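You operate a simulated robot arm through the tools that you are given. There is no shell and no other tool. Be economical: measure what you need, move in short steps, check, and stop when the job is done.

You are at the controls of a simulated robot arm. One attempt, no reset.

JOB
Put two of the yellow nozzles from the top of the check bench on the top of the belt. Then put the white tape roll on the top of the check bench away on the shelf under the lid film deck. Then put the core from the top of the packing bench on the low shelf of the packing bench. Then fetch the white wipe from the top of the packing bench and set it on the white card there. Then open the parts door, put the wipe pack from the base film deck top on the middle shelf of the parts cabinet, then shut the door. The order counts.

The check looks at the end state, three seconds after you hand in, the way a careful person would. Anything else that was tipped, shoved, dropped, spilled or broken makes it a failure. Lids that push on must go on centred and level and be pressed home; caps that screw on are set level and turned clockwise until they are tight.

ROBOT AND FRAMES
A 7-joint arm with a three-finger gripper on a trunk, on a base that drives. Base frame: it is fixed to the floor where the robot stands at the start and does not move with it; the origin is under the middle of the robot, x ahead of it, y to its left, z up; the surface under the hand at the start is at about z = 0.86. Readings come in m, degrees, newtons and seconds.
Its first joint turns from -166.0 to 166.0 degrees. Places, roughly: core (10x10x31 cm) [0.4, 1.6, 1]; low shelf of the packing bench [0.7, 2, 0.2]; middle shelf of the parts cabinet [-4.1, 2, 0.8]; parts door [-4.4, 2, 1]; shelf under the lid film deck [-3, -0.9, 0.4]; top of the belt (61x23 cm) [-3.06, -2.3, 0.84]; white card [0.75, 1.5, 0.75]; white tape roll (10x10x5 cm) [0.6, 0.7, 0.9]; white wipe (10x6x3 cm) [0.7, 2, 0.8]; wipe pack [-3, 3.25, 1]; yellow nozzle (3x3x3 cm) [0.8, -0.1, 0.9]. Payload 2.69 kg.
The tool frame sits at the grasp point between the pads (the TCP): z along the fingers, y along the line on which they close. The tips reach 0.029 m beyond it. The gripper opens to 0.12 m. The gripper's body begins 0.078 m behind the TCP.
Orientation is that of the tool frame in the base frame, as a unit quaternion [x, y, z, w]. With the fingers straight down and closing along the base's y, the tool's x points along the base's -x, its y along +y and its z along -z.

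CONTROLS
- The arm moves only by the tool step_arm. Its argument "deltas" is a list of rows, each a list of 6 numbers: the shift along the tool's x, y, z in m, then the turn, a rotation vector about the tool's x, y, z in degrees. In form: [[tx, ty, tz, ax, ay, az], ...]. A call has 1 to 12 rows; each row shifts and turns the commanded pose from where the row before left it, along the tool's axes as they then stand. "grip" is the gripper command, from -1 (shut) to 1 (fully open), values between in proportion, set as the call begins (left out, the last holds). A row lasts 0.2 s, in which the tool goes at most 0.05 m and 8.6 degrees; a call with a longer step from one row to the next is refused whole, and so is a gripper value outside its range. Where a pose cannot be reached the arm comes as near as it can. A force on the tool above 40 N (or 10 N above the force at the start of the call, whichever is more), or a blocked arm, ends the call early, and 0.2 s more pass. Each finger halts on what it meets, pressing with about 39 N; the grip force reading is that of the motor and also rises with nothing between the fingers. The clock runs only during rows and for 0.2 s after the last one: add rows that do not move to give the fingers time. The reply holds the time, the measured pose of the TCP, the force on the tool along the base axes, the opening and the grip force, in the units named above and with some noise, with the torque about the TCP (base axes, N m) and any sound that the robot's microphone picked up.
- Cameras (640 x 400 px; columns grow to the right, rows downward): "scene" is now at [0.3234, 0.186, 1.3454]; the picture's right is [0.07, -1.00, 0.00], its down [-0.59, -0.04, -0.81] and it looks along [0.81, 0.05, -0.59] (base axes); focal length 254 px, centre (320, 200). "wrist" rides on the gripper at [0.063, 0, -0.104] in the tool frame; the picture's right is [0.00, 1.00, 0.00], its down [-0.83, 0.00, -0.56] and it looks along [-0.56, 0.00, 0.83] (tool axes); focal length 275 px, centre (320, 200).
- snapshot(camera): a new picture of that camera. The clock stands still meanwhile.
- slide_trunk(by): slides the trunk up (or, below 0, down) by that many m; the arm and the scene camera ride with it, the base frame stays. It gives what a move gives, with no picture.
- drive_base(legs): drives the robot by 1 to 6 legs, each [ahead, left, turn to the left] in m, m and degrees, along the robot's own axes; the way and the turn of a leg run together, so that a leg with both is an arc; at most 1.5 m and 180 degrees a leg. The arm and the cameras ride along, it lands a little off, and it stops where it bumps. It gives what a move gives.
- head_to(pan, tilt): turns the head with the scene camera to pan (to the left, within 143 degrees either way) and tilt (down, from -29 to 69), counted from straight ahead of the robot. It gives what a move gives.
- probe_pixels(camera, pixels): for up to 12 pixels [column, row] of the newest picture of that camera ("zoom" is the newest enlarged one), the place [x, y, z] in the base frame of the surface seen there, good to about 0.002 m, but the place of the scene camera against the robot may be out by one fixed shift of up to 0.018 m in any direction. The clock stands still meanwhile.
- close_up(camera, box): a new picture of the part [left, top, right, bottom] of that camera's present view, enlarged. The clock stands still meanwhile.
- sign_off(): hands the job in; it is judged then, once.

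Go step by step. Measure first, check grasps and placings, and put right what went wrong. The budget is 138 turns and 162 pictures, counting those below and the enlarged ones. Unless the task says otherwise, let go and move clear before handing in.

The tools are called as name(argument=value, ...) on one line, values as JSON. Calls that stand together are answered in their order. step_arm: Moves the arm, as the interface text tells. Its arguments: {"type":"object","properties":{"deltas":{"type":"array"},"grip":{"type":"number"}},"required":["deltas"]} The other tools are called the same way: slide_trunk (by) slides the trunk up or down; drive_base (legs) drives the base; head_to (pan, tilt) turns the head that bears the scene camera; snapshot (camera) takes a picture; probe_pixels (camera, pixels) gives the place of the surface under pixels of a picture; close_up (camera, box) takes an enlarged picture of a part of a camera's view; sign_off () hands the job in.

At the start:

```text
t: 0.0
eef_pos: [0.5532, 0.1538, 1.1682]
tcp_rot: [0.0, 1.0, 0.0, 0.004]
wrist_force: [-1.0, 0.6, 0.8]
wrist_torque: [0.01, -0.02, 0.0]
width: 0.12
grip_force: 0.0
trunk travel left (down, up): [-0.325, 0.261]
robot x, y, heading: [-0.0061, 0.0008, 0.1]
head pan, tilt: [3.8, 36.5]
```

scene: 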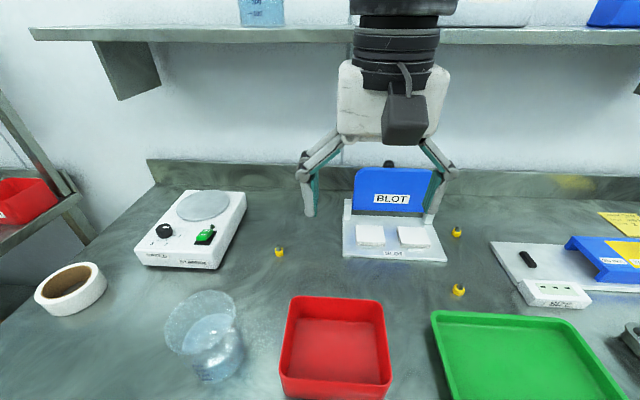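
wrist: 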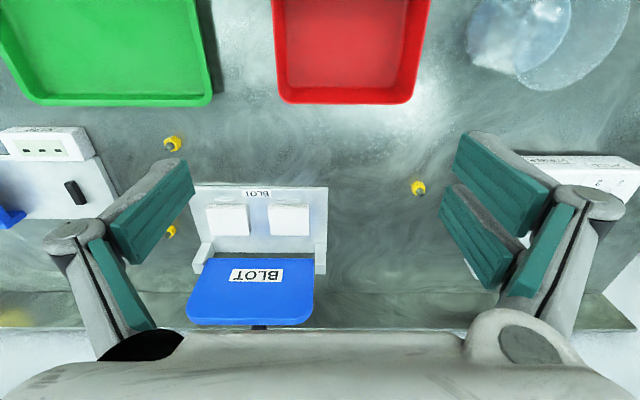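

Three yellow nozzles show in the scene at (280,251), (457,232) and (459,290), and the tape roll at (70,289). I will measure them from both cameras.

probe_pixels(camera="scene", pixels=[[280, 250], [457, 231], [459, 288], [70, 268], [50, 280], [95, 300], [290, 260], [340, 300], [400, 200], [70, 285]])

probe_pixels(camera="wrist", pixels=[[418, 187], [172, 144], [171, 231], [400, 200]])

close_up(camera="scene", box=[240, 210, 500, 310])

close_up(camera="wrist", box=[370, 160, 470, 220])

```text
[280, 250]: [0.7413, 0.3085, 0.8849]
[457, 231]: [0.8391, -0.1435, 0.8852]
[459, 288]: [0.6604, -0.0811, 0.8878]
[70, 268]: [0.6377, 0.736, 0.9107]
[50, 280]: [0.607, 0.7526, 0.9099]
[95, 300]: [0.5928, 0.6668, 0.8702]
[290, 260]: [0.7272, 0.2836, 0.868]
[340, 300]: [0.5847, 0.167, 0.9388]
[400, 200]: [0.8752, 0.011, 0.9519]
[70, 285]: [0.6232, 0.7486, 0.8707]
```

```text
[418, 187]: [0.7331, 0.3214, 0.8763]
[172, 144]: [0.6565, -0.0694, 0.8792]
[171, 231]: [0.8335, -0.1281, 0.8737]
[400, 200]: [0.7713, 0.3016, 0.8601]
```

```text
2.46 times, centred on (370, 260) of scene
```

zoom: 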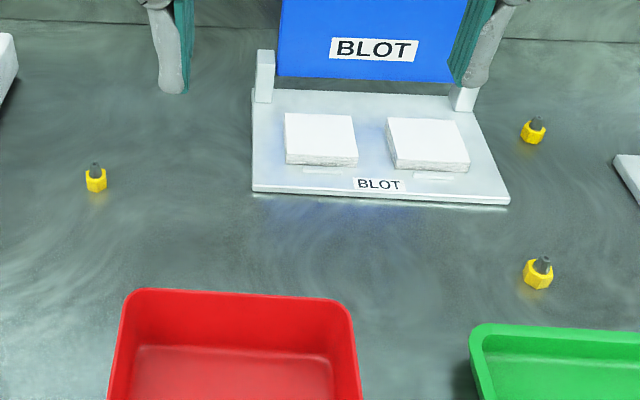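

```text
6.40 times, centred on (420, 190) of wrist
```

zoom: 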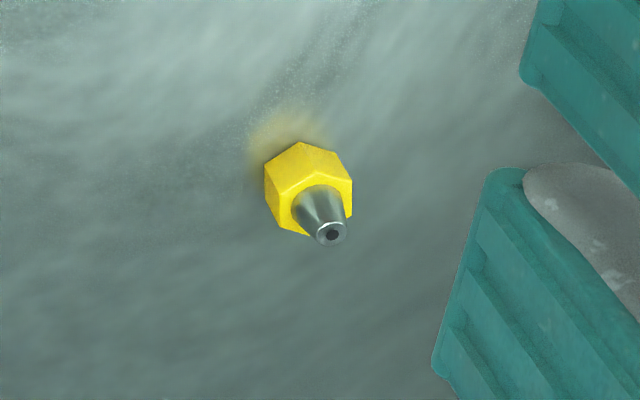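

Comparing the two cameras, the scene readings are offset by about (+0.006, −0.014, +0.009). I'm moving above the nozzle at (0.733, 0.321) with the gripper half open, then looking again.

step_arm(deltas=[[-0.0257, 0.024, 0.024, 0, 0, 0], [-0.0257, 0.024, 0.024, 0, 0, 0], [-0.0257, 0.024, 0.024, 0, 0, 0], [-0.0257, 0.024, 0.024, 0, 0, 0], [-0.0257, 0.024, 0.024, 0, 0, 0], [-0.0257, 0.024, 0.024, 0, 0, 0], [-0.0257, 0.024, 0.024, 0, 0, 0], [0, 0, 0, 0, 0, 0]], grip=0.0)

snapshot(camera="wrist")

```text
t: 1.8
eef_pos: [0.7354, 0.3219, 1.0]
tcp_rot: [0.0, 1.0, 0.0, 0.003]
wrist_force: [1.2, 0.1, -0.4]
wrist_torque: [0.0, -0.01, -0.01]
width: 0.0601
grip_force: 0.1
trunk travel left (down, up): [-0.325, 0.261]
robot x, y, heading: [-0.0043, 0.0025, -0.0]
head pan, tilt: [3.8, 36.5]
```

```text
157 pictures are left
```

wrist: 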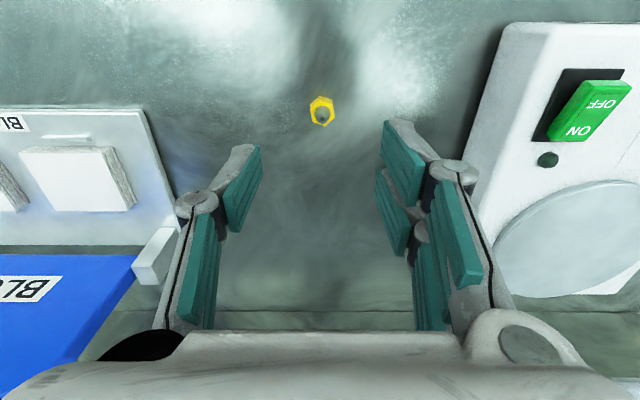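

The nozzle is at (321,112), almost straight under the tool. I'll probe it for an exact value.

probe_pixels(camera="wrist", pixels=[[321, 113], [321, 100], [321, 123], [312, 112], [331, 112], [260, 150]])

close_up(camera="wrist", box=[280, 87, 360, 137])

```text
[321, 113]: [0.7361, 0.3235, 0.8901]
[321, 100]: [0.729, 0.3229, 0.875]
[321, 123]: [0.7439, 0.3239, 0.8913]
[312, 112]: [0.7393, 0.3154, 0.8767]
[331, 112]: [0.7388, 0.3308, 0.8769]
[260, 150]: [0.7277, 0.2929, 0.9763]
```

```text
8.00 times, centred on (320, 112) of wrist
```

zoom: 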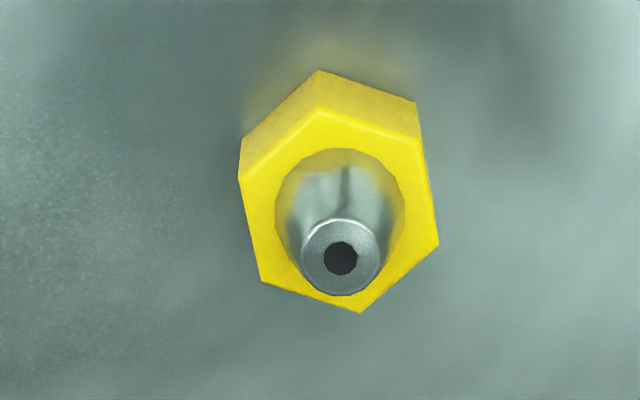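

The hex centre is at about (0.739, 0.323), with its flats turned about 11°. I'll turn to match, descend to 0.892 and grip.

step_arm(deltas=[[-0.0035, 0.001, 0, 0, 0, -5.5], [0, 0, 0.02, 0, 0, -5.5], [0, 0, 0.04, 0, 0, 0], [0, 0, 0.03, 0, 0, 0], [0, 0, 0.018, 0, 0, 0], [0, 0, 0, 0, 0, 0]])

step_arm(deltas=[[0, 0, 0, 0, 0, 0], [0, 0, 0, 0, 0, 0], [0, 0, 0, 0, 0, 0]], grip=-1)

step_arm(deltas=[[0, 0, -0.03, 0, 0, 0], [0, 0, -0.04, 0, 0, 0], [0, 0, -0.04, 0, 0, 0]])

snapshot(camera="wrist")

```text
t: 3.2
eef_pos: [0.7386, 0.3229, 0.8921]
tcp_rot: [-0.096, 0.995, 0.001, 0.003]
wrist_force: [-0.8, -0.4, -0.2]
wrist_torque: [-0.03, -0.02, -0.01]
width: 0.0602
grip_force: 0.0
trunk travel left (down, up): [-0.325, 0.261]
robot x, y, heading: [-0.0058, 0.0032, 0.2]
head pan, tilt: [3.8, 36.5]
```

```text
t: 4.0
eef_pos: [0.7384, 0.3232, 0.8925]
tcp_rot: [-0.096, 0.995, 0.0, 0.003]
wrist_force: [-0.2, -0.6, 1.1]
wrist_torque: [0.02, 0.02, -0.01]
width: 0.0191
grip_force: 39.0
trunk travel left (down, up): [-0.325, 0.261]
robot x, y, heading: [-0.0052, 0.0017, 0.1]
head pan, tilt: [3.8, 36.5]
```

```text
t: 4.8
eef_pos: [0.7384, 0.3233, 1.0041]
tcp_rot: [-0.095, 0.995, 0.0, 0.003]
wrist_force: [0.7, -0.1, -0.4]
wrist_torque: [0.01, -0.01, 0.04]
width: 0.0191
grip_force: 39.2
trunk travel left (down, up): [-0.325, 0.261]
robot x, y, heading: [-0.0057, 0.0023, 0.1]
head pan, tilt: [3.8, 36.5]
```

```text
155 pictures are left
```

wrist: 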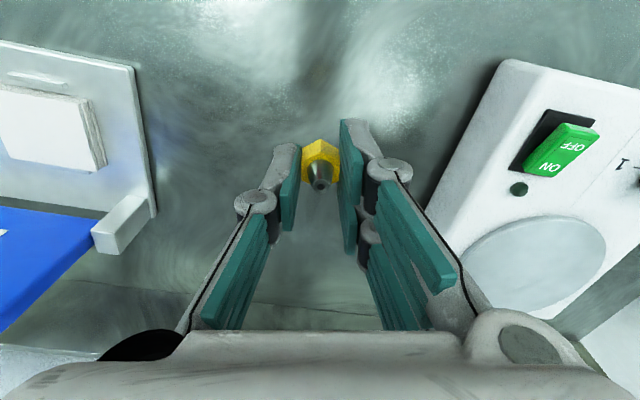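

The nozzle is held upright, width 0.019. I'll lift and retract, then look behind and to the right to plan the drive.

step_arm(deltas=[[0, 0, -0.05, 0, 0, 0], [0, 0, -0.05, 0, 0, 0], [0, 0, -0.05, 0, 0, 0], [0.04, -0.02, -0.02, 0, 0, 0], [0.04, -0.02, 0, 0, 0, 0], [0.04, -0.02, 0, 0, 0, 0], [0.04, -0.02, 0, 0, 0, 0]])

head_to(pan=-140, tilt=20)

snapshot(camera="scene")

head_to(pan=140, tilt=20)

snapshot(camera="scene")

head_to(pan=-60, tilt=20)

snapshot(camera="scene")

head_to(pan=75, tilt=20)

snapshot(camera="scene")

```text
t: 6.4
eef_pos: [0.5942, 0.2127, 1.1704]
tcp_rot: [-0.096, 0.995, 0.001, 0.004]
wrist_force: [0.2, -0.1, 0.2]
wrist_torque: [-0.01, -0.02, 0.0]
width: 0.0189
grip_force: 38.8
trunk travel left (down, up): [-0.325, 0.261]
robot x, y, heading: [0.0014, -0.002, 0.2]
head pan, tilt: [3.8, 36.5]
```

```text
t: 8.7
eef_pos: [0.5949, 0.2135, 1.1706]
tcp_rot: [-0.095, 0.995, 0.0, 0.004]
wrist_force: [-1.0, 0.8, -1.1]
wrist_torque: [0.01, 0.05, 0.01]
width: 0.0188
grip_force: 38.6
trunk travel left (down, up): [-0.325, 0.261]
robot x, y, heading: [-0.0019, -0.0008, -0.0]
head pan, tilt: [-140.0, 20.0]
```

```text
154 pictures are left
```

scene: 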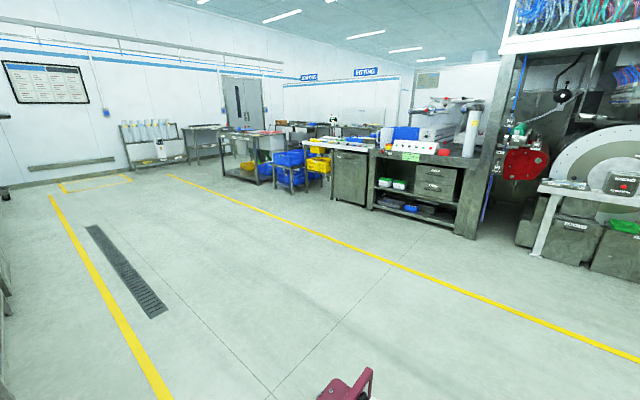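

```text
t: 12.5
eef_pos: [0.5959, 0.2127, 1.1712]
tcp_rot: [-0.096, 0.995, -0.001, 0.005]
wrist_force: [-0.9, 0.4, -0.9]
wrist_torque: [0.01, -0.05, 0.01]
width: 0.0188
grip_force: 39.0
trunk travel left (down, up): [-0.325, 0.261]
robot x, y, heading: [-0.0061, -0.0006, 0.2]
head pan, tilt: [140.0, 20.0]
```

```text
153 pictures are left
```

scene: 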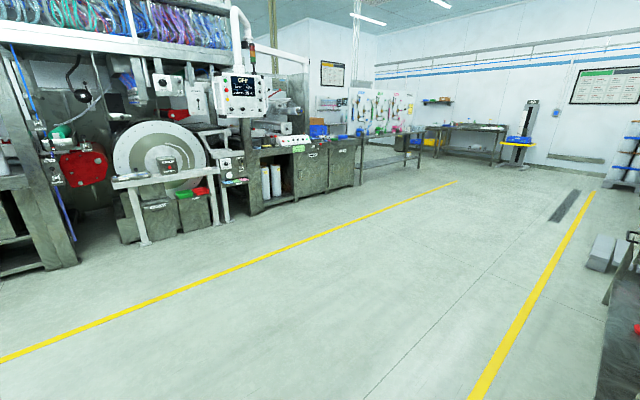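

```text
t: 15.5
eef_pos: [0.5953, 0.2131, 1.1708]
tcp_rot: [-0.096, 0.995, 0.0, 0.003]
wrist_force: [-0.4, 0.6, -0.5]
wrist_torque: [0.03, -0.03, 0.03]
width: 0.0186
grip_force: 39.2
trunk travel left (down, up): [-0.325, 0.261]
robot x, y, heading: [-0.0024, -0.0009, -0.0]
head pan, tilt: [-60.0, 20.0]
```

```text
152 pictures are left
```

scene: 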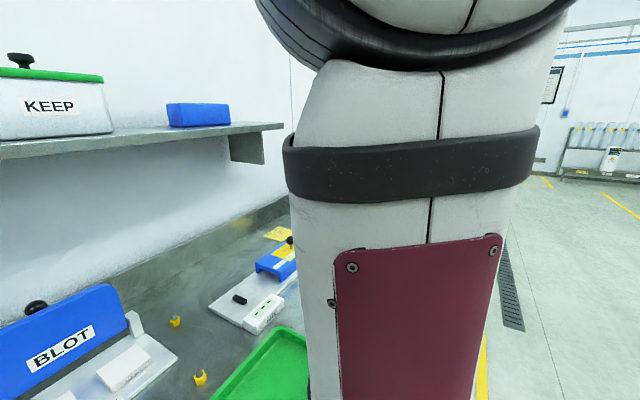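

```text
t: 17.6
eef_pos: [0.5952, 0.2138, 1.1703]
tcp_rot: [-0.096, 0.995, -0.001, 0.003]
wrist_force: [0.7, -0.6, -0.2]
wrist_torque: [0.06, -0.01, 0.01]
width: 0.0191
grip_force: 39.1
trunk travel left (down, up): [-0.325, 0.261]
robot x, y, heading: [-0.0051, 0.0016, 0.0]
head pan, tilt: [75.0, 20.0]
```

```text
151 pictures are left
```

scene: 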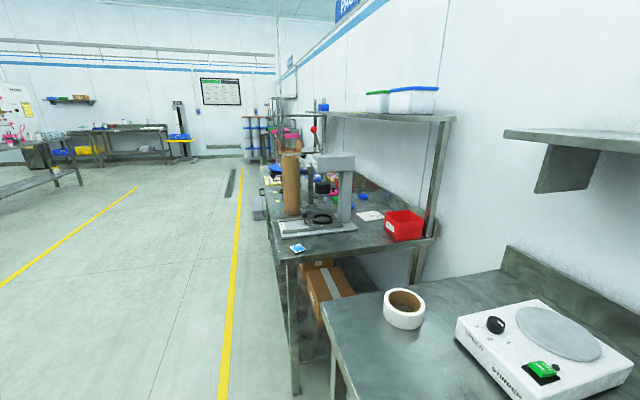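

The aisle behind the robot is clear. I'm turning the head back toward the belt to measure it and the front of the machine line.

head_to(pan=-143, tilt=15)

close_up(camera="scene", box=[190, 90, 510, 290])

snapshot(camera="scene")

```text
t: 20.8
eef_pos: [0.5951, 0.2133, 1.1715]
tcp_rot: [-0.096, 0.995, 0.0, 0.004]
wrist_force: [0.0, 0.3, -0.5]
wrist_torque: [-0.04, 0.0, -0.02]
width: 0.0188
grip_force: 38.8
trunk travel left (down, up): [-0.325, 0.261]
robot x, y, heading: [-0.0026, -0.0006, 0.0]
head pan, tilt: [-143.0, 15.0]
```

```text
2.00 times, centred on (350, 190) of scene
```

zoom: 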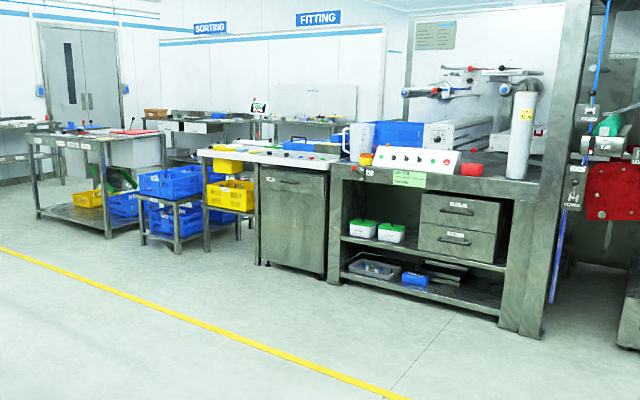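

```text
149 pictures are left
```

scene: 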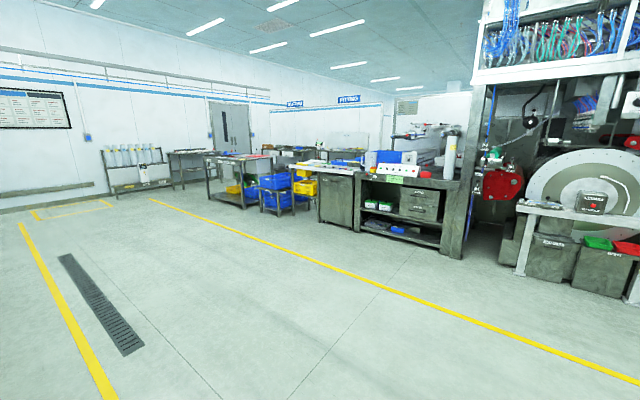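

probe_pixels(camera="zoom", pixels=[[270, 157], [320, 158], [230, 152], [330, 165], [430, 180], [380, 238], [350, 238], [520, 330], [245, 265], [330, 280], [70, 135], [170, 185]])

close_up(camera="scene", box=[270, 140, 430, 240])

```text
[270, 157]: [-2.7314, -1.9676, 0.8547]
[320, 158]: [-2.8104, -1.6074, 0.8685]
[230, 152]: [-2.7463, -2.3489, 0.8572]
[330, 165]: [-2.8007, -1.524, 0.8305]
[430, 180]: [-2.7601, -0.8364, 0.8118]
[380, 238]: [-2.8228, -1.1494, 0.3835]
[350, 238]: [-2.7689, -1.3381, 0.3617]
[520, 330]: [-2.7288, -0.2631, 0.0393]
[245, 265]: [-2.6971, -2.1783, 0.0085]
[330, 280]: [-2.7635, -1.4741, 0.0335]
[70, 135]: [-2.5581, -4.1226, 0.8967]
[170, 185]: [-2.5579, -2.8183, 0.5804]
```

```text
4.00 times, centred on (350, 190) of scene
```

zoom: 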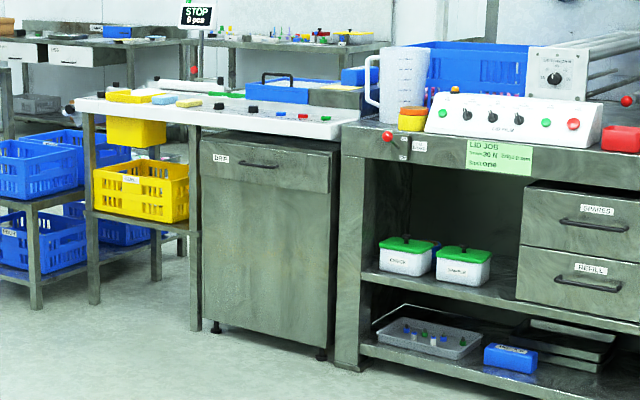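

The belt bench front is at about x = −2.73. I'll back off, turn round and drive to about (−2.0, −2.3), facing the belt.

drive_base(legs=[[-0.8, 0, 0], [0, 0, 180], [0.6, 1.15, 0], [0.6, 1.15, 0]])

head_to(pan=0, tilt=30)

snapshot(camera="scene")

snapshot(camera="wrist")

```text
t: 44.6
eef_pos: [-2.6701, -2.4654, 1.1648]
tcp_rot: [0.997, 0.082, -0.001, 0.0]
wrist_force: [0.2, 0.7, 0.1]
wrist_torque: [0.04, -0.02, -0.02]
width: 0.0195
grip_force: 38.6
trunk travel left (down, up): [-0.325, 0.261]
robot x, y, heading: [-2.0563, -2.2764, 178.4]
head pan, tilt: [-143.0, 15.0]
```

```text
t: 46.9
eef_pos: [-2.6701, -2.4648, 1.166]
tcp_rot: [0.997, 0.081, 0.0, 0.0]
wrist_force: [0.0, -1.3, 0.3]
wrist_torque: [0.02, 0.0, 0.03]
width: 0.0192
grip_force: 38.9
trunk travel left (down, up): [-0.325, 0.261]
robot x, y, heading: [-2.0538, -2.2692, 178.1]
head pan, tilt: [0.0, 30.0]
```

```text
147 pictures are left
```

scene: 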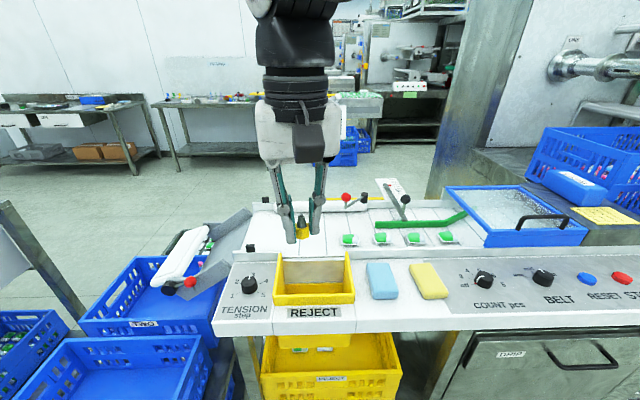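

```text
146 pictures are left
```

wrist: 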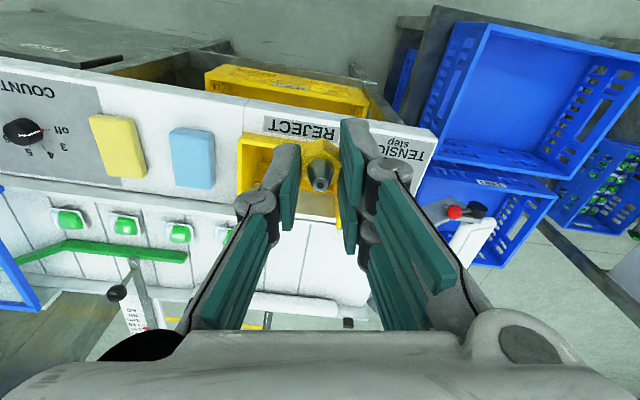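

The belt is the white surface behind the control strip, around (330,215), with green-dabbed items and a green diverter on it. I'm probing its extents.

close_up(camera="scene", box=[230, 160, 510, 335])

close_up(camera="wrist", box=[0, 140, 384, 340])

probe_pixels(camera="wrist", pixels=[[230, 260], [270, 280], [310, 260], [350, 250], [150, 270], [360, 285], [180, 232], [100, 235], [60, 270], [320, 230], [30, 200], [270, 225]])

probe_pixels(camera="scene", pixels=[[330, 235], [330, 215], [370, 232], [400, 215], [440, 215], [260, 235], [265, 215], [347, 240], [415, 239], [347, 200]])

```text
2.29 times, centred on (370, 248) of scene
```

zoom: 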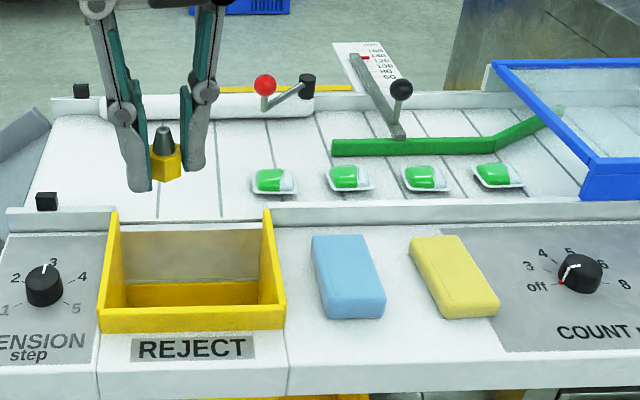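

```text
1.67 times, centred on (192, 240) of wrist
```

zoom: 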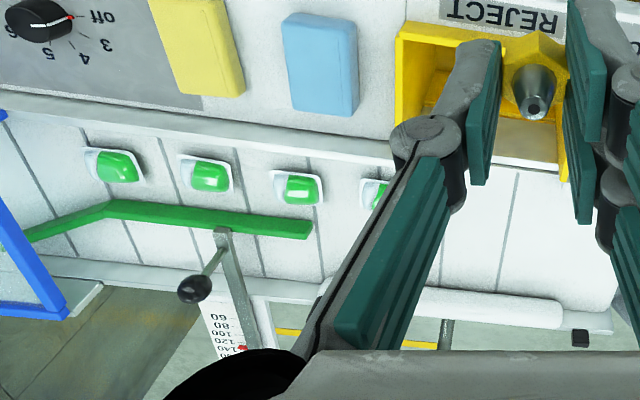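

```text
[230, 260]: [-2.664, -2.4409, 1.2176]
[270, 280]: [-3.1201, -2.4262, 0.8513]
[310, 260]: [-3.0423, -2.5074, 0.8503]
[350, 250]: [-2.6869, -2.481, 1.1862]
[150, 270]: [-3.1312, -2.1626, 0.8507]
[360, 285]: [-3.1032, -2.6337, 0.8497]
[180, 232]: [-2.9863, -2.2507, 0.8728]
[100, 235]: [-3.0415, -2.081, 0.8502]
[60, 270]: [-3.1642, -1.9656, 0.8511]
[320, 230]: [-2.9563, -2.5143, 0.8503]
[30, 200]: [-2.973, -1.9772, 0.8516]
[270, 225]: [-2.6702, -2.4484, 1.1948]
```

```text
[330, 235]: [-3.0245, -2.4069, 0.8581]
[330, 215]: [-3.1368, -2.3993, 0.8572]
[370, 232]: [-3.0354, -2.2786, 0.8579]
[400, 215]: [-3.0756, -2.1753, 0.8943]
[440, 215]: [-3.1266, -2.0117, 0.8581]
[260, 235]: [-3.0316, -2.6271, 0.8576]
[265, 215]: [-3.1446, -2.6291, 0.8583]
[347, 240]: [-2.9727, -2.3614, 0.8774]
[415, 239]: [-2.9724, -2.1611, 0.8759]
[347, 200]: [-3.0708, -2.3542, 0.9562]
```

The belt surface is at z = 0.850 and is free at y −2.6 to −2.4. I'll drive 0.17 m closer and check the red lever ball's position.

drive_base(legs=[[0.17, 0, 0]])

snapshot(camera="scene")

snapshot(camera="wrist")

```text
t: 48.3
eef_pos: [-2.8403, -2.4608, 1.1653]
tcp_rot: [0.997, 0.081, 0.0, 0.0]
wrist_force: [0.1, 1.2, 1.3]
wrist_torque: [0.01, 0.0, 0.01]
width: 0.0192
grip_force: 38.7
trunk travel left (down, up): [-0.325, 0.261]
robot x, y, heading: [-2.2277, -2.266, 178.2]
head pan, tilt: [0.0, 30.0]
```

```text
143 pictures are left
```

scene: 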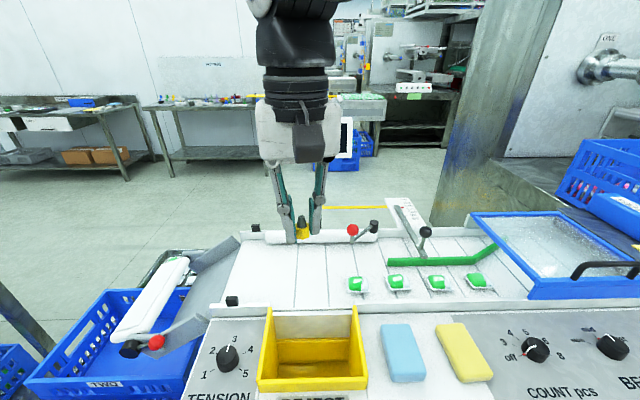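

```text
142 pictures are left
```

wrist: 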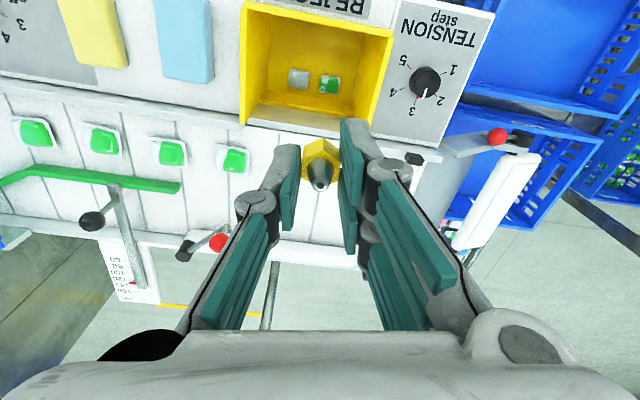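

probe_pixels(camera="wrist", pixels=[[218, 242], [185, 252], [233, 162], [243, 145], [262, 175], [265, 205], [365, 260], [405, 158], [280, 130]])

probe_pixels(camera="scene", pixels=[[352, 231], [373, 227], [357, 284], [260, 265], [255, 285], [300, 240]])

```text
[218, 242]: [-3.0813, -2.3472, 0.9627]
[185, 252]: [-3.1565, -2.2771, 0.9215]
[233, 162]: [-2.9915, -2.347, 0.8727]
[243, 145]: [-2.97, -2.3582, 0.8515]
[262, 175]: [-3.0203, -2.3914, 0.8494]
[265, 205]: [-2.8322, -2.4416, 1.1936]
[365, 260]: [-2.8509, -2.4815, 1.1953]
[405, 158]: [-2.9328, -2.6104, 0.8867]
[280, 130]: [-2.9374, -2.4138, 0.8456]
```

```text
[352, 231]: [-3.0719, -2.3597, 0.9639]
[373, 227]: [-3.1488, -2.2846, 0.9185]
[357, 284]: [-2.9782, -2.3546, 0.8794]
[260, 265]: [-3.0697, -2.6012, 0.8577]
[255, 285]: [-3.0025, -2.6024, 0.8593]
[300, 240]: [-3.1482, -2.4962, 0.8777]
```

The red ball overhangs the belt at (−3.08, −2.35, 0.96), so I'll stay at y ≈ −2.52. I'm moving above (−3.085, −2.52).

step_arm(deltas=[[-0.0419, 0.0031, 0.01, 0, 0, 0], [-0.0419, 0.0031, 0.01, 0, 0, 0], [-0.0419, 0.0031, 0.01, 0, 0, 0], [-0.0419, 0.0031, 0.01, 0, 0, 0], [-0.0419, 0.0031, 0.02, 0, 0, 0], [-0.0419, 0.0031, 0.02, 0, 0, 0], [0, 0, 0.04, 0, 0, 0], [0, 0, 0.04, 0, 0, 0], [0, 0, 0.04, 0, 0, 0], [0, 0, 0, 0, 0, 0]])

snapshot(camera="wrist")

snapshot(camera="scene")

```text
t: 50.5
eef_pos: [-3.0844, -2.521, 0.9654]
tcp_rot: [0.997, 0.081, 0.0, 0.0]
wrist_force: [-0.7, -0.8, -0.3]
wrist_torque: [0.0, -0.01, 0.02]
width: 0.0193
grip_force: 38.4
trunk travel left (down, up): [-0.325, 0.261]
robot x, y, heading: [-2.2278, -2.27, 178.1]
head pan, tilt: [0.0, 30.0]
```

```text
141 pictures are left
```

wrist: 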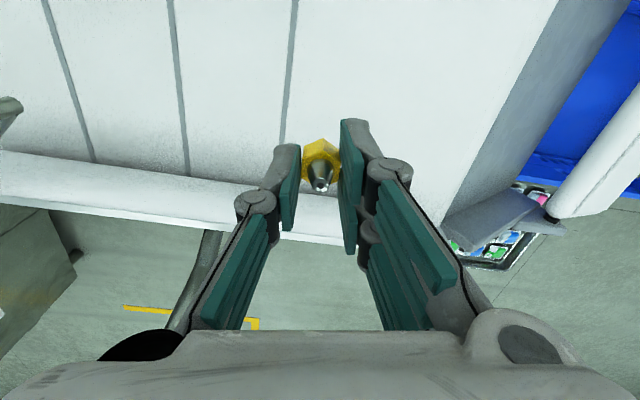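

```text
140 pictures are left
```

scene: 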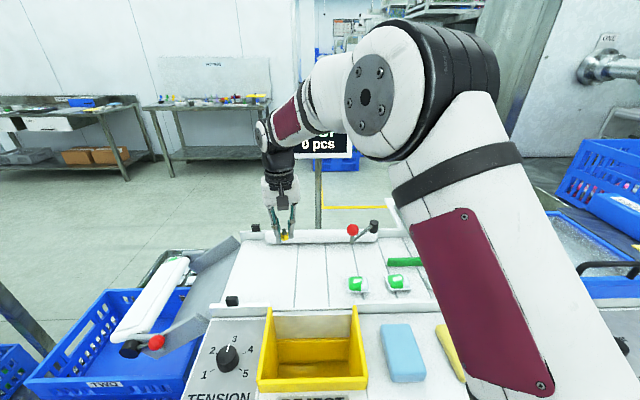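

Clear white belt is below the nozzle. I'm descending to TCP 0.883, releasing partly, and rising.

step_arm(deltas=[[0, 0, 0.04, 0, 0, 0], [0, 0, 0.03, 0, 0, 0], [0, 0, 0.0075, 0, 0, 0], [0, 0, 0.0045, 0, 0, 0], [0, 0, 0, 0, 0, 0]])

step_arm(deltas=[[0, 0, 0, 0, 0, 0], [0, 0, 0, 0, 0, 0], [0, 0, 0, 0, 0, 0]], grip=-0.1)

step_arm(deltas=[[0, 0, -0.03, 0, 0, 0], [0, 0, -0.04, 0, 0, 0], [0, 0, -0.05, 0, 0, 0]])

snapshot(camera="wrist")

```text
t: 51.7
eef_pos: [-3.0846, -2.52, 0.883]
tcp_rot: [0.997, 0.082, 0.0, 0.001]
wrist_force: [-0.7, 0.6, 0.6]
wrist_torque: [0.02, -0.04, 0.02]
width: 0.0193
grip_force: 38.7
trunk travel left (down, up): [-0.325, 0.261]
robot x, y, heading: [-2.2285, -2.2656, 178.5]
head pan, tilt: [0.0, 30.0]
```

```text
t: 52.5
eef_pos: [-3.0859, -2.5204, 0.8837]
tcp_rot: [0.997, 0.082, 0.001, -0.001]
wrist_force: [-0.3, 0.0, -0.2]
wrist_torque: [-0.01, 0.02, -0.02]
width: 0.0539
grip_force: 0.0
trunk travel left (down, up): [-0.325, 0.261]
robot x, y, heading: [-2.228, -2.2653, 178.1]
head pan, tilt: [0.0, 30.0]
```

```text
t: 53.3
eef_pos: [-3.0868, -2.5191, 1.0021]
tcp_rot: [0.997, 0.081, 0.001, -0.001]
wrist_force: [-0.7, -0.5, -0.6]
wrist_torque: [0.05, 0.0, -0.03]
width: 0.0539
grip_force: 0.0
trunk travel left (down, up): [-0.325, 0.261]
robot x, y, heading: [-2.231, -2.2656, 178.1]
head pan, tilt: [0.0, 30.0]
```

```text
139 pictures are left
```

wrist: 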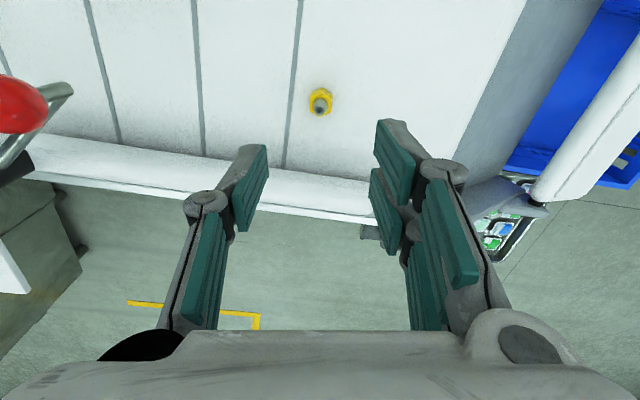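

The nozzle stands upright on the belt at (320,101). I'll retract and drive back to the check bench for the second one.

step_arm(deltas=[[0, 0, -0.05, 0, 0, 0], [0, 0, -0.05, 0, 0, 0], [0, 0, -0.05, 0, 0, 0], [0.045, 0, -0.02, 0, 0, 0], [0.045, 0, 0, 0, 0, 0], [0.045, 0, 0, 0, 0, 0], [0.045, 0, 0, 0, 0, 0], [0.045, 0, 0, 0, 0, 0], [0.03, 0, 0, 0, 0, 0]])

drive_base(legs=[[-0.3, 0, 0], [0, 0, -178.1], [0.92, 1.12, 0], [0.92, 1.12, 0]])

snapshot(camera="wrist")

snapshot(camera="scene")

```text
t: 55.3
eef_pos: [-2.8342, -2.479, 1.1748]
tcp_rot: [0.997, 0.082, 0.001, 0.0]
wrist_force: [-0.9, -0.1, -0.1]
wrist_torque: [0.05, -0.05, -0.01]
width: 0.0543
grip_force: 0.1
trunk travel left (down, up): [-0.325, 0.261]
robot x, y, heading: [-2.2271, -2.2641, 178.4]
head pan, tilt: [0.0, 30.0]
```

```text
t: 78.2
eef_pos: [0.4755, 0.2294, 1.1743]
tcp_rot: [-0.105, 0.994, 0.0, 0.0]
wrist_force: [-0.2, 0.0, 0.3]
wrist_torque: [0.0, 0.02, 0.01]
width: 0.0538
grip_force: 0.0
trunk travel left (down, up): [-0.325, 0.261]
robot x, y, heading: [-0.1237, -0.0111, 1.4]
head pan, tilt: [0.0, 30.0]
```

```text
138 pictures are left
```

wrist: 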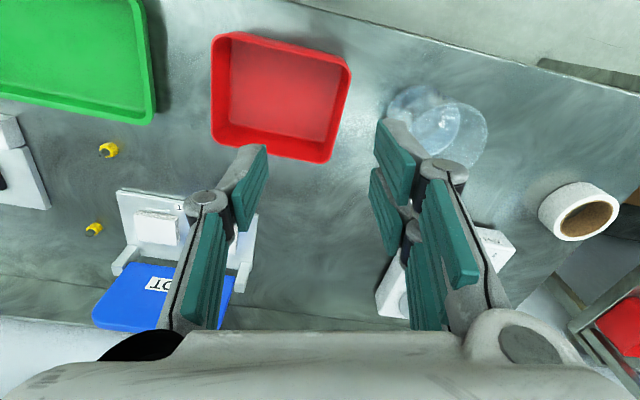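

```text
137 pictures are left
```

scene: 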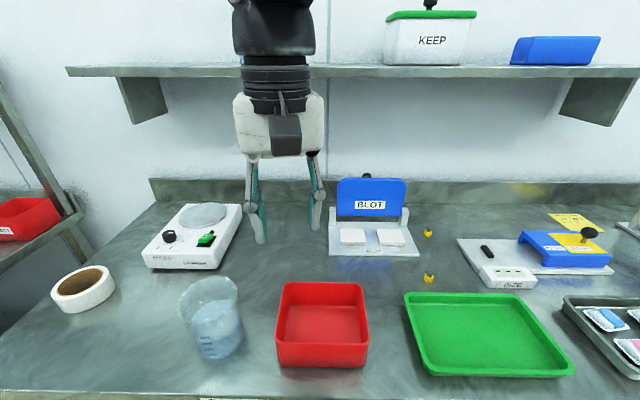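

The front nozzle is at (109,150) in the wrist view, around (0.657, −0.075). I'm moving above it.

step_arm(deltas=[[-0.0143, -0.0419, 0.015, 0, 0, 0], [-0.0143, -0.0419, 0.015, 0, 0, 0], [-0.0143, -0.0419, 0.015, 0, 0, 0], [-0.0143, -0.0419, 0.015, 0, 0, 0], [-0.0143, -0.0419, 0.015, 0, 0, 0], [-0.0143, -0.0419, 0.015, 0, 0, 0], [-0.0143, -0.0419, 0.02, 0, 0, 0], [-0.0143, -0.0419, 0.02, 0, 0, 0], [0, 0, 0.02, 0, 0, 6], [0, 0, 0.02, 0, 0, 6], [0, 0, 0, 0, 0, 0]])

close_up(camera="wrist", box=[240, 60, 400, 160])

snapshot(camera="wrist")

```text
t: 80.6
eef_pos: [0.6574, -0.0749, 1.0037]
tcp_rot: [0.0, 1.0, 0.0, -0.001]
wrist_force: [0.3, -0.2, 0.1]
wrist_torque: [-0.01, 0.01, 0.0]
width: 0.0543
grip_force: 0.0
trunk travel left (down, up): [-0.325, 0.261]
robot x, y, heading: [-0.1226, -0.0118, 1.1]
head pan, tilt: [0.0, 30.0]
```

```text
4.00 times, centred on (320, 110) of wrist
```

zoom: 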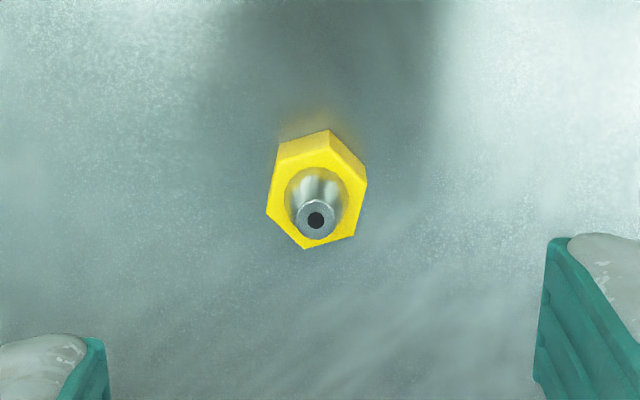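

```text
135 pictures are left
```

wrist: 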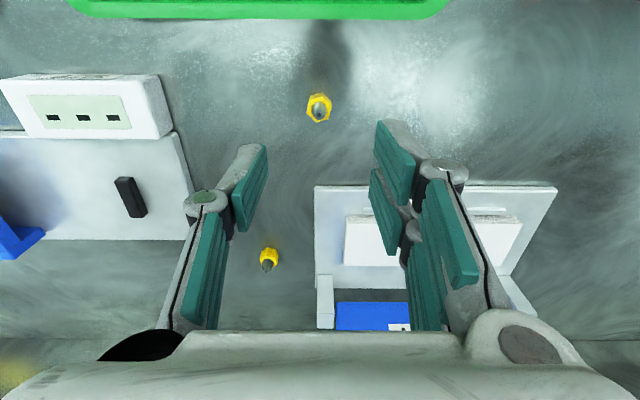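

The hex is centred near (319,109) with its flats turned about −12°. I'll match that, descend to 0.892, grip and lift.

step_arm(deltas=[[-0.0025, -0.001, 0, 0, 0, 6], [0, 0, 0.02, 0, 0, 6], [0, 0, 0.04, 0, 0, 0], [0, 0, 0.035, 0, 0, 0], [0, 0, 0.0167, 0, 0, 0], [0, 0, 0, 0, 0, 0]])

step_arm(deltas=[[0, 0, 0, 0, 0, 0], [0, 0, 0, 0, 0, 0], [0, 0, 0, 0, 0, 0]], grip=-1)

step_arm(deltas=[[0, 0, -0.04, 0, 0, 0], [0, 0, -0.05, 0, 0, 0], [0, 0, -0.05, 0, 0, 0], [0, 0, -0.05, 0, 0, 0], [0.03, 0, -0.05, 0, 0, -6], [0.04, 0, -0.04, 0, 0, -6], [0.04, 0, 0, 0, 0, 0]])

snapshot(camera="wrist")

```text
t: 82.0
eef_pos: [0.658, -0.0754, 0.8923]
tcp_rot: [0.104, 0.995, -0.001, 0.001]
wrist_force: [-0.4, 0.3, 0.4]
wrist_torque: [0.01, 0.0, 0.01]
width: 0.054
grip_force: 0.0
trunk travel left (down, up): [-0.325, 0.261]
robot x, y, heading: [-0.1227, -0.0129, 1.1]
head pan, tilt: [0.0, 30.0]
```

```text
t: 82.8
eef_pos: [0.6569, -0.0751, 0.8923]
tcp_rot: [0.104, 0.995, 0.0, 0.0]
wrist_force: [-0.1, 0.4, 0.3]
wrist_torque: [-0.02, 0.0, -0.02]
width: 0.0187
grip_force: 39.3
trunk travel left (down, up): [-0.325, 0.261]
robot x, y, heading: [-0.1205, -0.0097, 0.8]
head pan, tilt: [0.0, 30.0]
```

```text
refused: row 5 steps farther than a row can; nothing moved
```

```text
134 pictures are left
```

wrist: 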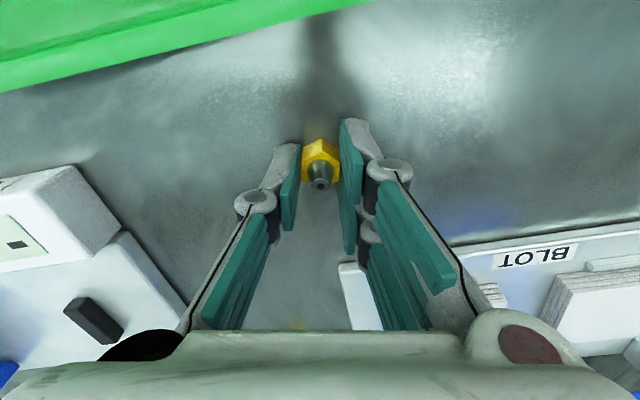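

Gripped at width 0.0187. I'll lift within the step limits, swing the arm slightly left, and drive to the belt again.

step_arm(deltas=[[0, 0, -0.04, 0, 0, 0], [0, 0, -0.05, 0, 0, 0], [0, 0, -0.05, 0, 0, 0], [0, 0, -0.05, 0, 0, -6], [0, 0, -0.05, 0, 0, -6], [0, 0, -0.04, 0, 0, 0], [0.02, 0.042, 0, 0, 0, 0], [0.02, 0.042, 0, 0, 0, 0], [0.02, 0.042, 0, 0, 0, 0], [0.02, 0.042, 0, 0, 0, 0], [0.02, 0.042, 0, 0, 0, 0]])

drive_base(legs=[[-0.7, 0, 0], [0, 0, 179], [0.67, 1.14, 0], [0.67, 1.14, 0]])

snapshot(camera="scene")

snapshot(camera="wrist")

```text
t: 85.2
eef_pos: [0.5587, 0.1339, 1.171]
tcp_rot: [0.0, 1.0, 0.001, 0.001]
wrist_force: [-0.7, -0.5, 0.3]
wrist_torque: [0.01, 0.0, 0.0]
width: 0.0191
grip_force: 39.1
trunk travel left (down, up): [-0.325, 0.261]
robot x, y, heading: [-0.122, -0.0122, 1.0]
head pan, tilt: [0.0, 30.0]
```

```text
t: 108.8
eef_pos: [-2.82, -2.451, 1.1717]
tcp_rot: [1.0, -0.003, -0.001, 0.001]
wrist_force: [0.3, -0.2, 0.1]
wrist_torque: [0.0, 0.01, 0.01]
width: 0.0193
grip_force: 38.6
trunk travel left (down, up): [-0.325, 0.261]
robot x, y, heading: [-2.1383, -2.3071, -179.3]
head pan, tilt: [0.0, 30.0]
```

```text
133 pictures are left
```

scene: 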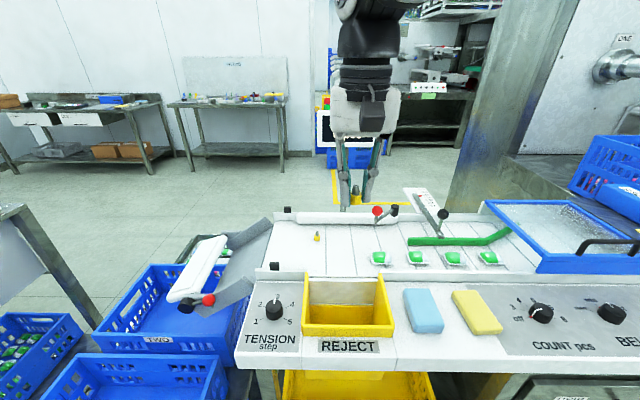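

```text
132 pictures are left
```

wrist: 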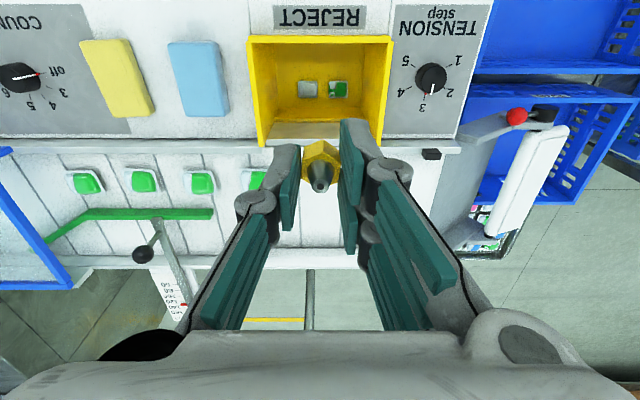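

Both cameras show the first nozzle undisturbed. I'll place this one at (−3.005, −2.515).

step_arm(deltas=[[-0.037, 0.0128, 0, 0, 0, 0], [-0.037, 0.0128, 0, 0, 0, 0], [-0.037, 0.0128, 0, 0, 0, 0], [-0.037, 0.0128, 0.01, 0, 0, 0], [-0.037, 0.0128, 0.02, 0, 0, 0], [0, 0, 0.04, 0, 0, 0], [0, 0, 0.04, 0, 0, 0], [0, 0, 0.04, 0, 0, 0], [0, 0, 0.04, 0, 0, 0], [0, 0, 0, 0, 0, 0]])

snapshot(camera="wrist")

snapshot(camera="scene")

```text
t: 111.0
eef_pos: [-3.0047, -2.5148, 0.9816]
tcp_rot: [1.0, -0.003, 0.0, 0.001]
wrist_force: [-0.1, -0.5, -1.0]
wrist_torque: [0.02, 0.04, -0.04]
width: 0.019
grip_force: 39.4
trunk travel left (down, up): [-0.325, 0.261]
robot x, y, heading: [-2.1405, -2.3058, -179.2]
head pan, tilt: [0.0, 30.0]
```

```text
131 pictures are left
```

wrist: 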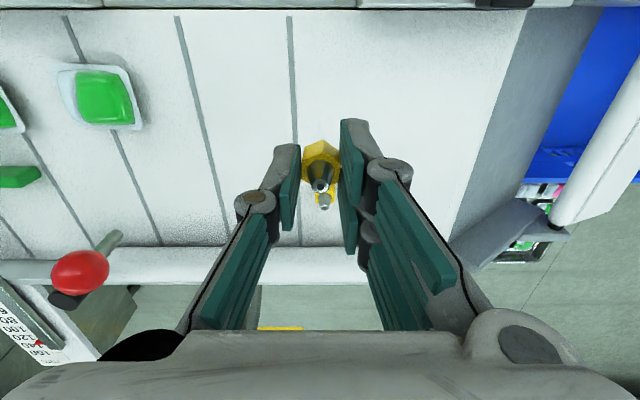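

```text
130 pictures are left
```

scene: 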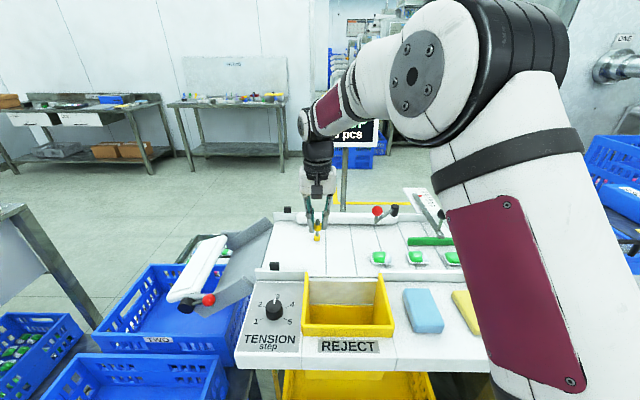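

The spot is clear, with the first nozzle behind it at (324,200). I'm descending, releasing and rising.

step_arm(deltas=[[0, 0, 0.04, 0, 0, 0], [0, 0, 0.04, 0, 0, 0], [0, 0, 0.012, 0, 0, 0], [0, 0, 0.0068, 0, 0, 0], [0, 0, 0, 0, 0, 0]])

step_arm(deltas=[[0, 0, 0, 0, 0, 0], [0, 0, 0, 0, 0, 0], [0, 0, 0, 0, 0, 0]], grip=-0.1)

step_arm(deltas=[[0, 0, -0.03, 0, 0, 0], [0, 0, -0.04, 0, 0, 0], [0, 0, -0.05, 0, 0, 0]])

snapshot(camera="wrist")

```text
t: 112.2
eef_pos: [-3.0048, -2.5139, 0.882]
tcp_rot: [1.0, -0.002, 0.0, -0.001]
wrist_force: [0.5, 0.9, -1.6]
wrist_torque: [0.04, -0.03, 0.01]
width: 0.0195
grip_force: 39.1
trunk travel left (down, up): [-0.325, 0.261]
robot x, y, heading: [-2.1386, -2.3098, -179.4]
head pan, tilt: [0.0, 30.0]
```

```text
t: 113.0
eef_pos: [-3.0047, -2.5131, 0.8825]
tcp_rot: [1.0, -0.003, 0.001, 0.0]
wrist_force: [-0.2, 0.7, -0.7]
wrist_torque: [-0.01, -0.02, 0.03]
width: 0.0539
grip_force: 0.1
trunk travel left (down, up): [-0.325, 0.261]
robot x, y, heading: [-2.1404, -2.306, -179.6]
head pan, tilt: [0.0, 30.0]
```

```text
t: 113.8
eef_pos: [-3.0044, -2.5146, 1.0036]
tcp_rot: [1.0, -0.003, 0.001, 0.0]
wrist_force: [-0.3, 0.3, -0.1]
wrist_torque: [-0.02, 0.0, -0.01]
width: 0.054
grip_force: 0.2
trunk travel left (down, up): [-0.325, 0.261]
robot x, y, heading: [-2.1403, -2.3081, -179.2]
head pan, tilt: [0.0, 30.0]
```

```text
129 pictures are left
```

wrist: 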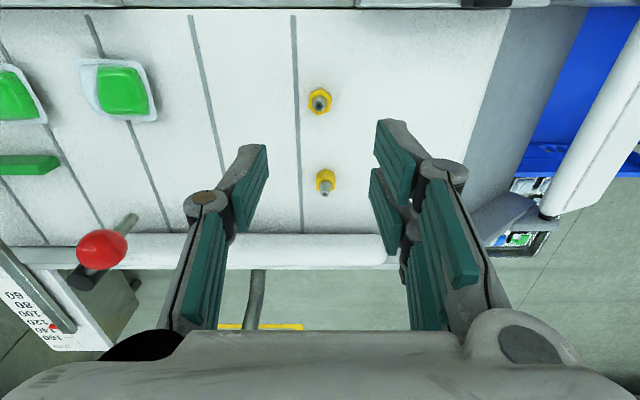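

Both nozzles stand on the belt at (319,101) and (325,182). I'll retract and, on the way back, view the shelf under the lid film deck.

step_arm(deltas=[[0, 0, -0.05, 0, 0, 0], [0, 0, -0.05, 0, 0, 0], [0, 0, -0.05, 0, 0, 0], [0.045, 0, -0.02, 0, 0, 0], [0.045, 0, 0, 0, 0, 0], [0.045, 0, 0, 0, 0, 0], [0.045, 0, 0, 0, 0, 0]])

drive_base(legs=[[-0.3, 0, 0], [0, -1.3, 0]])

head_to(pan=0, tilt=45)

snapshot(camera="scene")

```text
t: 115.4
eef_pos: [-2.8259, -2.5142, 1.1727]
tcp_rot: [1.0, -0.002, 0.0, 0.0]
wrist_force: [-0.3, 0.4, -0.4]
wrist_torque: [0.01, -0.04, 0.0]
width: 0.0537
grip_force: 0.0
trunk travel left (down, up): [-0.325, 0.261]
robot x, y, heading: [-2.1405, -2.3079, -179.3]
head pan, tilt: [0.0, 30.0]
```

```text
t: 123.5
eef_pos: [-2.5393, -1.2123, 1.1739]
tcp_rot: [1.0, -0.007, 0.0, 0.0]
wrist_force: [-1.0, -0.2, -0.7]
wrist_torque: [0.0, 0.0, -0.02]
width: 0.0541
grip_force: 0.0
trunk travel left (down, up): [-0.325, 0.261]
robot x, y, heading: [-1.8521, -1.011, -179.8]
head pan, tilt: [0.0, 30.0]
```

```text
t: 124.3
eef_pos: [-2.5386, -1.2127, 1.1737]
tcp_rot: [1.0, -0.007, 0.0, 0.0]
wrist_force: [0.4, 0.4, 0.2]
wrist_torque: [-0.03, -0.01, 0.01]
width: 0.054
grip_force: 0.0
trunk travel left (down, up): [-0.325, 0.261]
robot x, y, heading: [-1.8511, -1.0111, -179.7]
head pan, tilt: [0.0, 45.0]
```

```text
128 pictures are left
```

scene: 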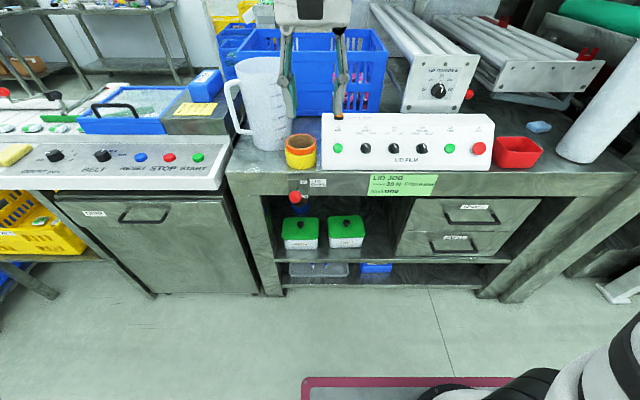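

The deck hides its shelf from this height. I'll back off 0.4 m, lower the trunk and look in.

drive_base(legs=[[-0.35, 0, 0]])

slide_trunk(by=-0.32)

head_to(pan=0, tilt=28)

snapshot(camera="scene")

close_up(camera="scene", box=[220, 150, 460, 300])

```text
t: 126.5
eef_pos: [-2.1901, -1.2134, 1.1742]
tcp_rot: [1.0, -0.005, 0.0, 0.0]
wrist_force: [0.2, -0.5, -0.5]
wrist_torque: [0.0, -0.03, 0.02]
width: 0.0539
grip_force: 0.0
trunk travel left (down, up): [-0.325, 0.261]
robot x, y, heading: [-1.5023, -1.0104, -179.3]
head pan, tilt: [0.0, 45.0]
```

```text
t: 129.7
eef_pos: [-2.1899, -1.2137, 0.8532]
tcp_rot: [1.0, -0.004, 0.0, -0.001]
wrist_force: [0.3, 0.2, -0.1]
wrist_torque: [-0.01, -0.01, 0.0]
width: 0.0541
grip_force: 0.0
trunk travel left (down, up): [-0.005, 0.581]
robot x, y, heading: [-1.5017, -1.0101, -179.6]
head pan, tilt: [0.0, 45.0]
```

```text
t: 130.5
eef_pos: [-2.1894, -1.213, 0.8537]
tcp_rot: [1.0, -0.005, 0.0, 0.0]
wrist_force: [0.7, 0.3, -0.2]
wrist_torque: [0.01, 0.0, 0.0]
width: 0.054
grip_force: 0.0
trunk travel left (down, up): [-0.005, 0.581]
robot x, y, heading: [-1.5016, -1.0065, -179.8]
head pan, tilt: [0.0, 28.0]
```

```text
127 pictures are left
```

scene: 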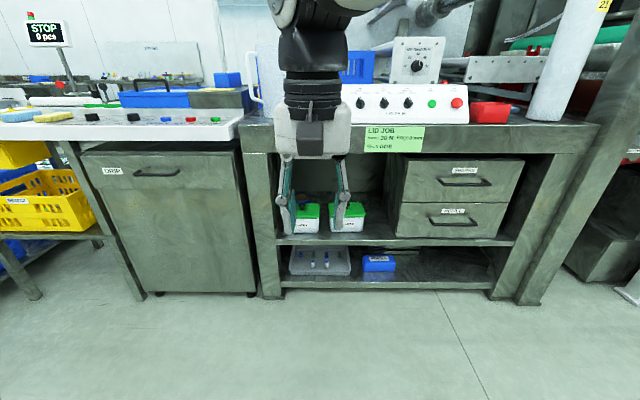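

```text
2.67 times, centred on (340, 225) of scene
```

zoom: 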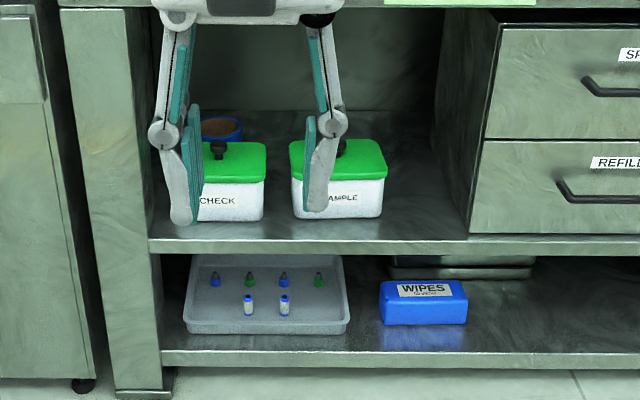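

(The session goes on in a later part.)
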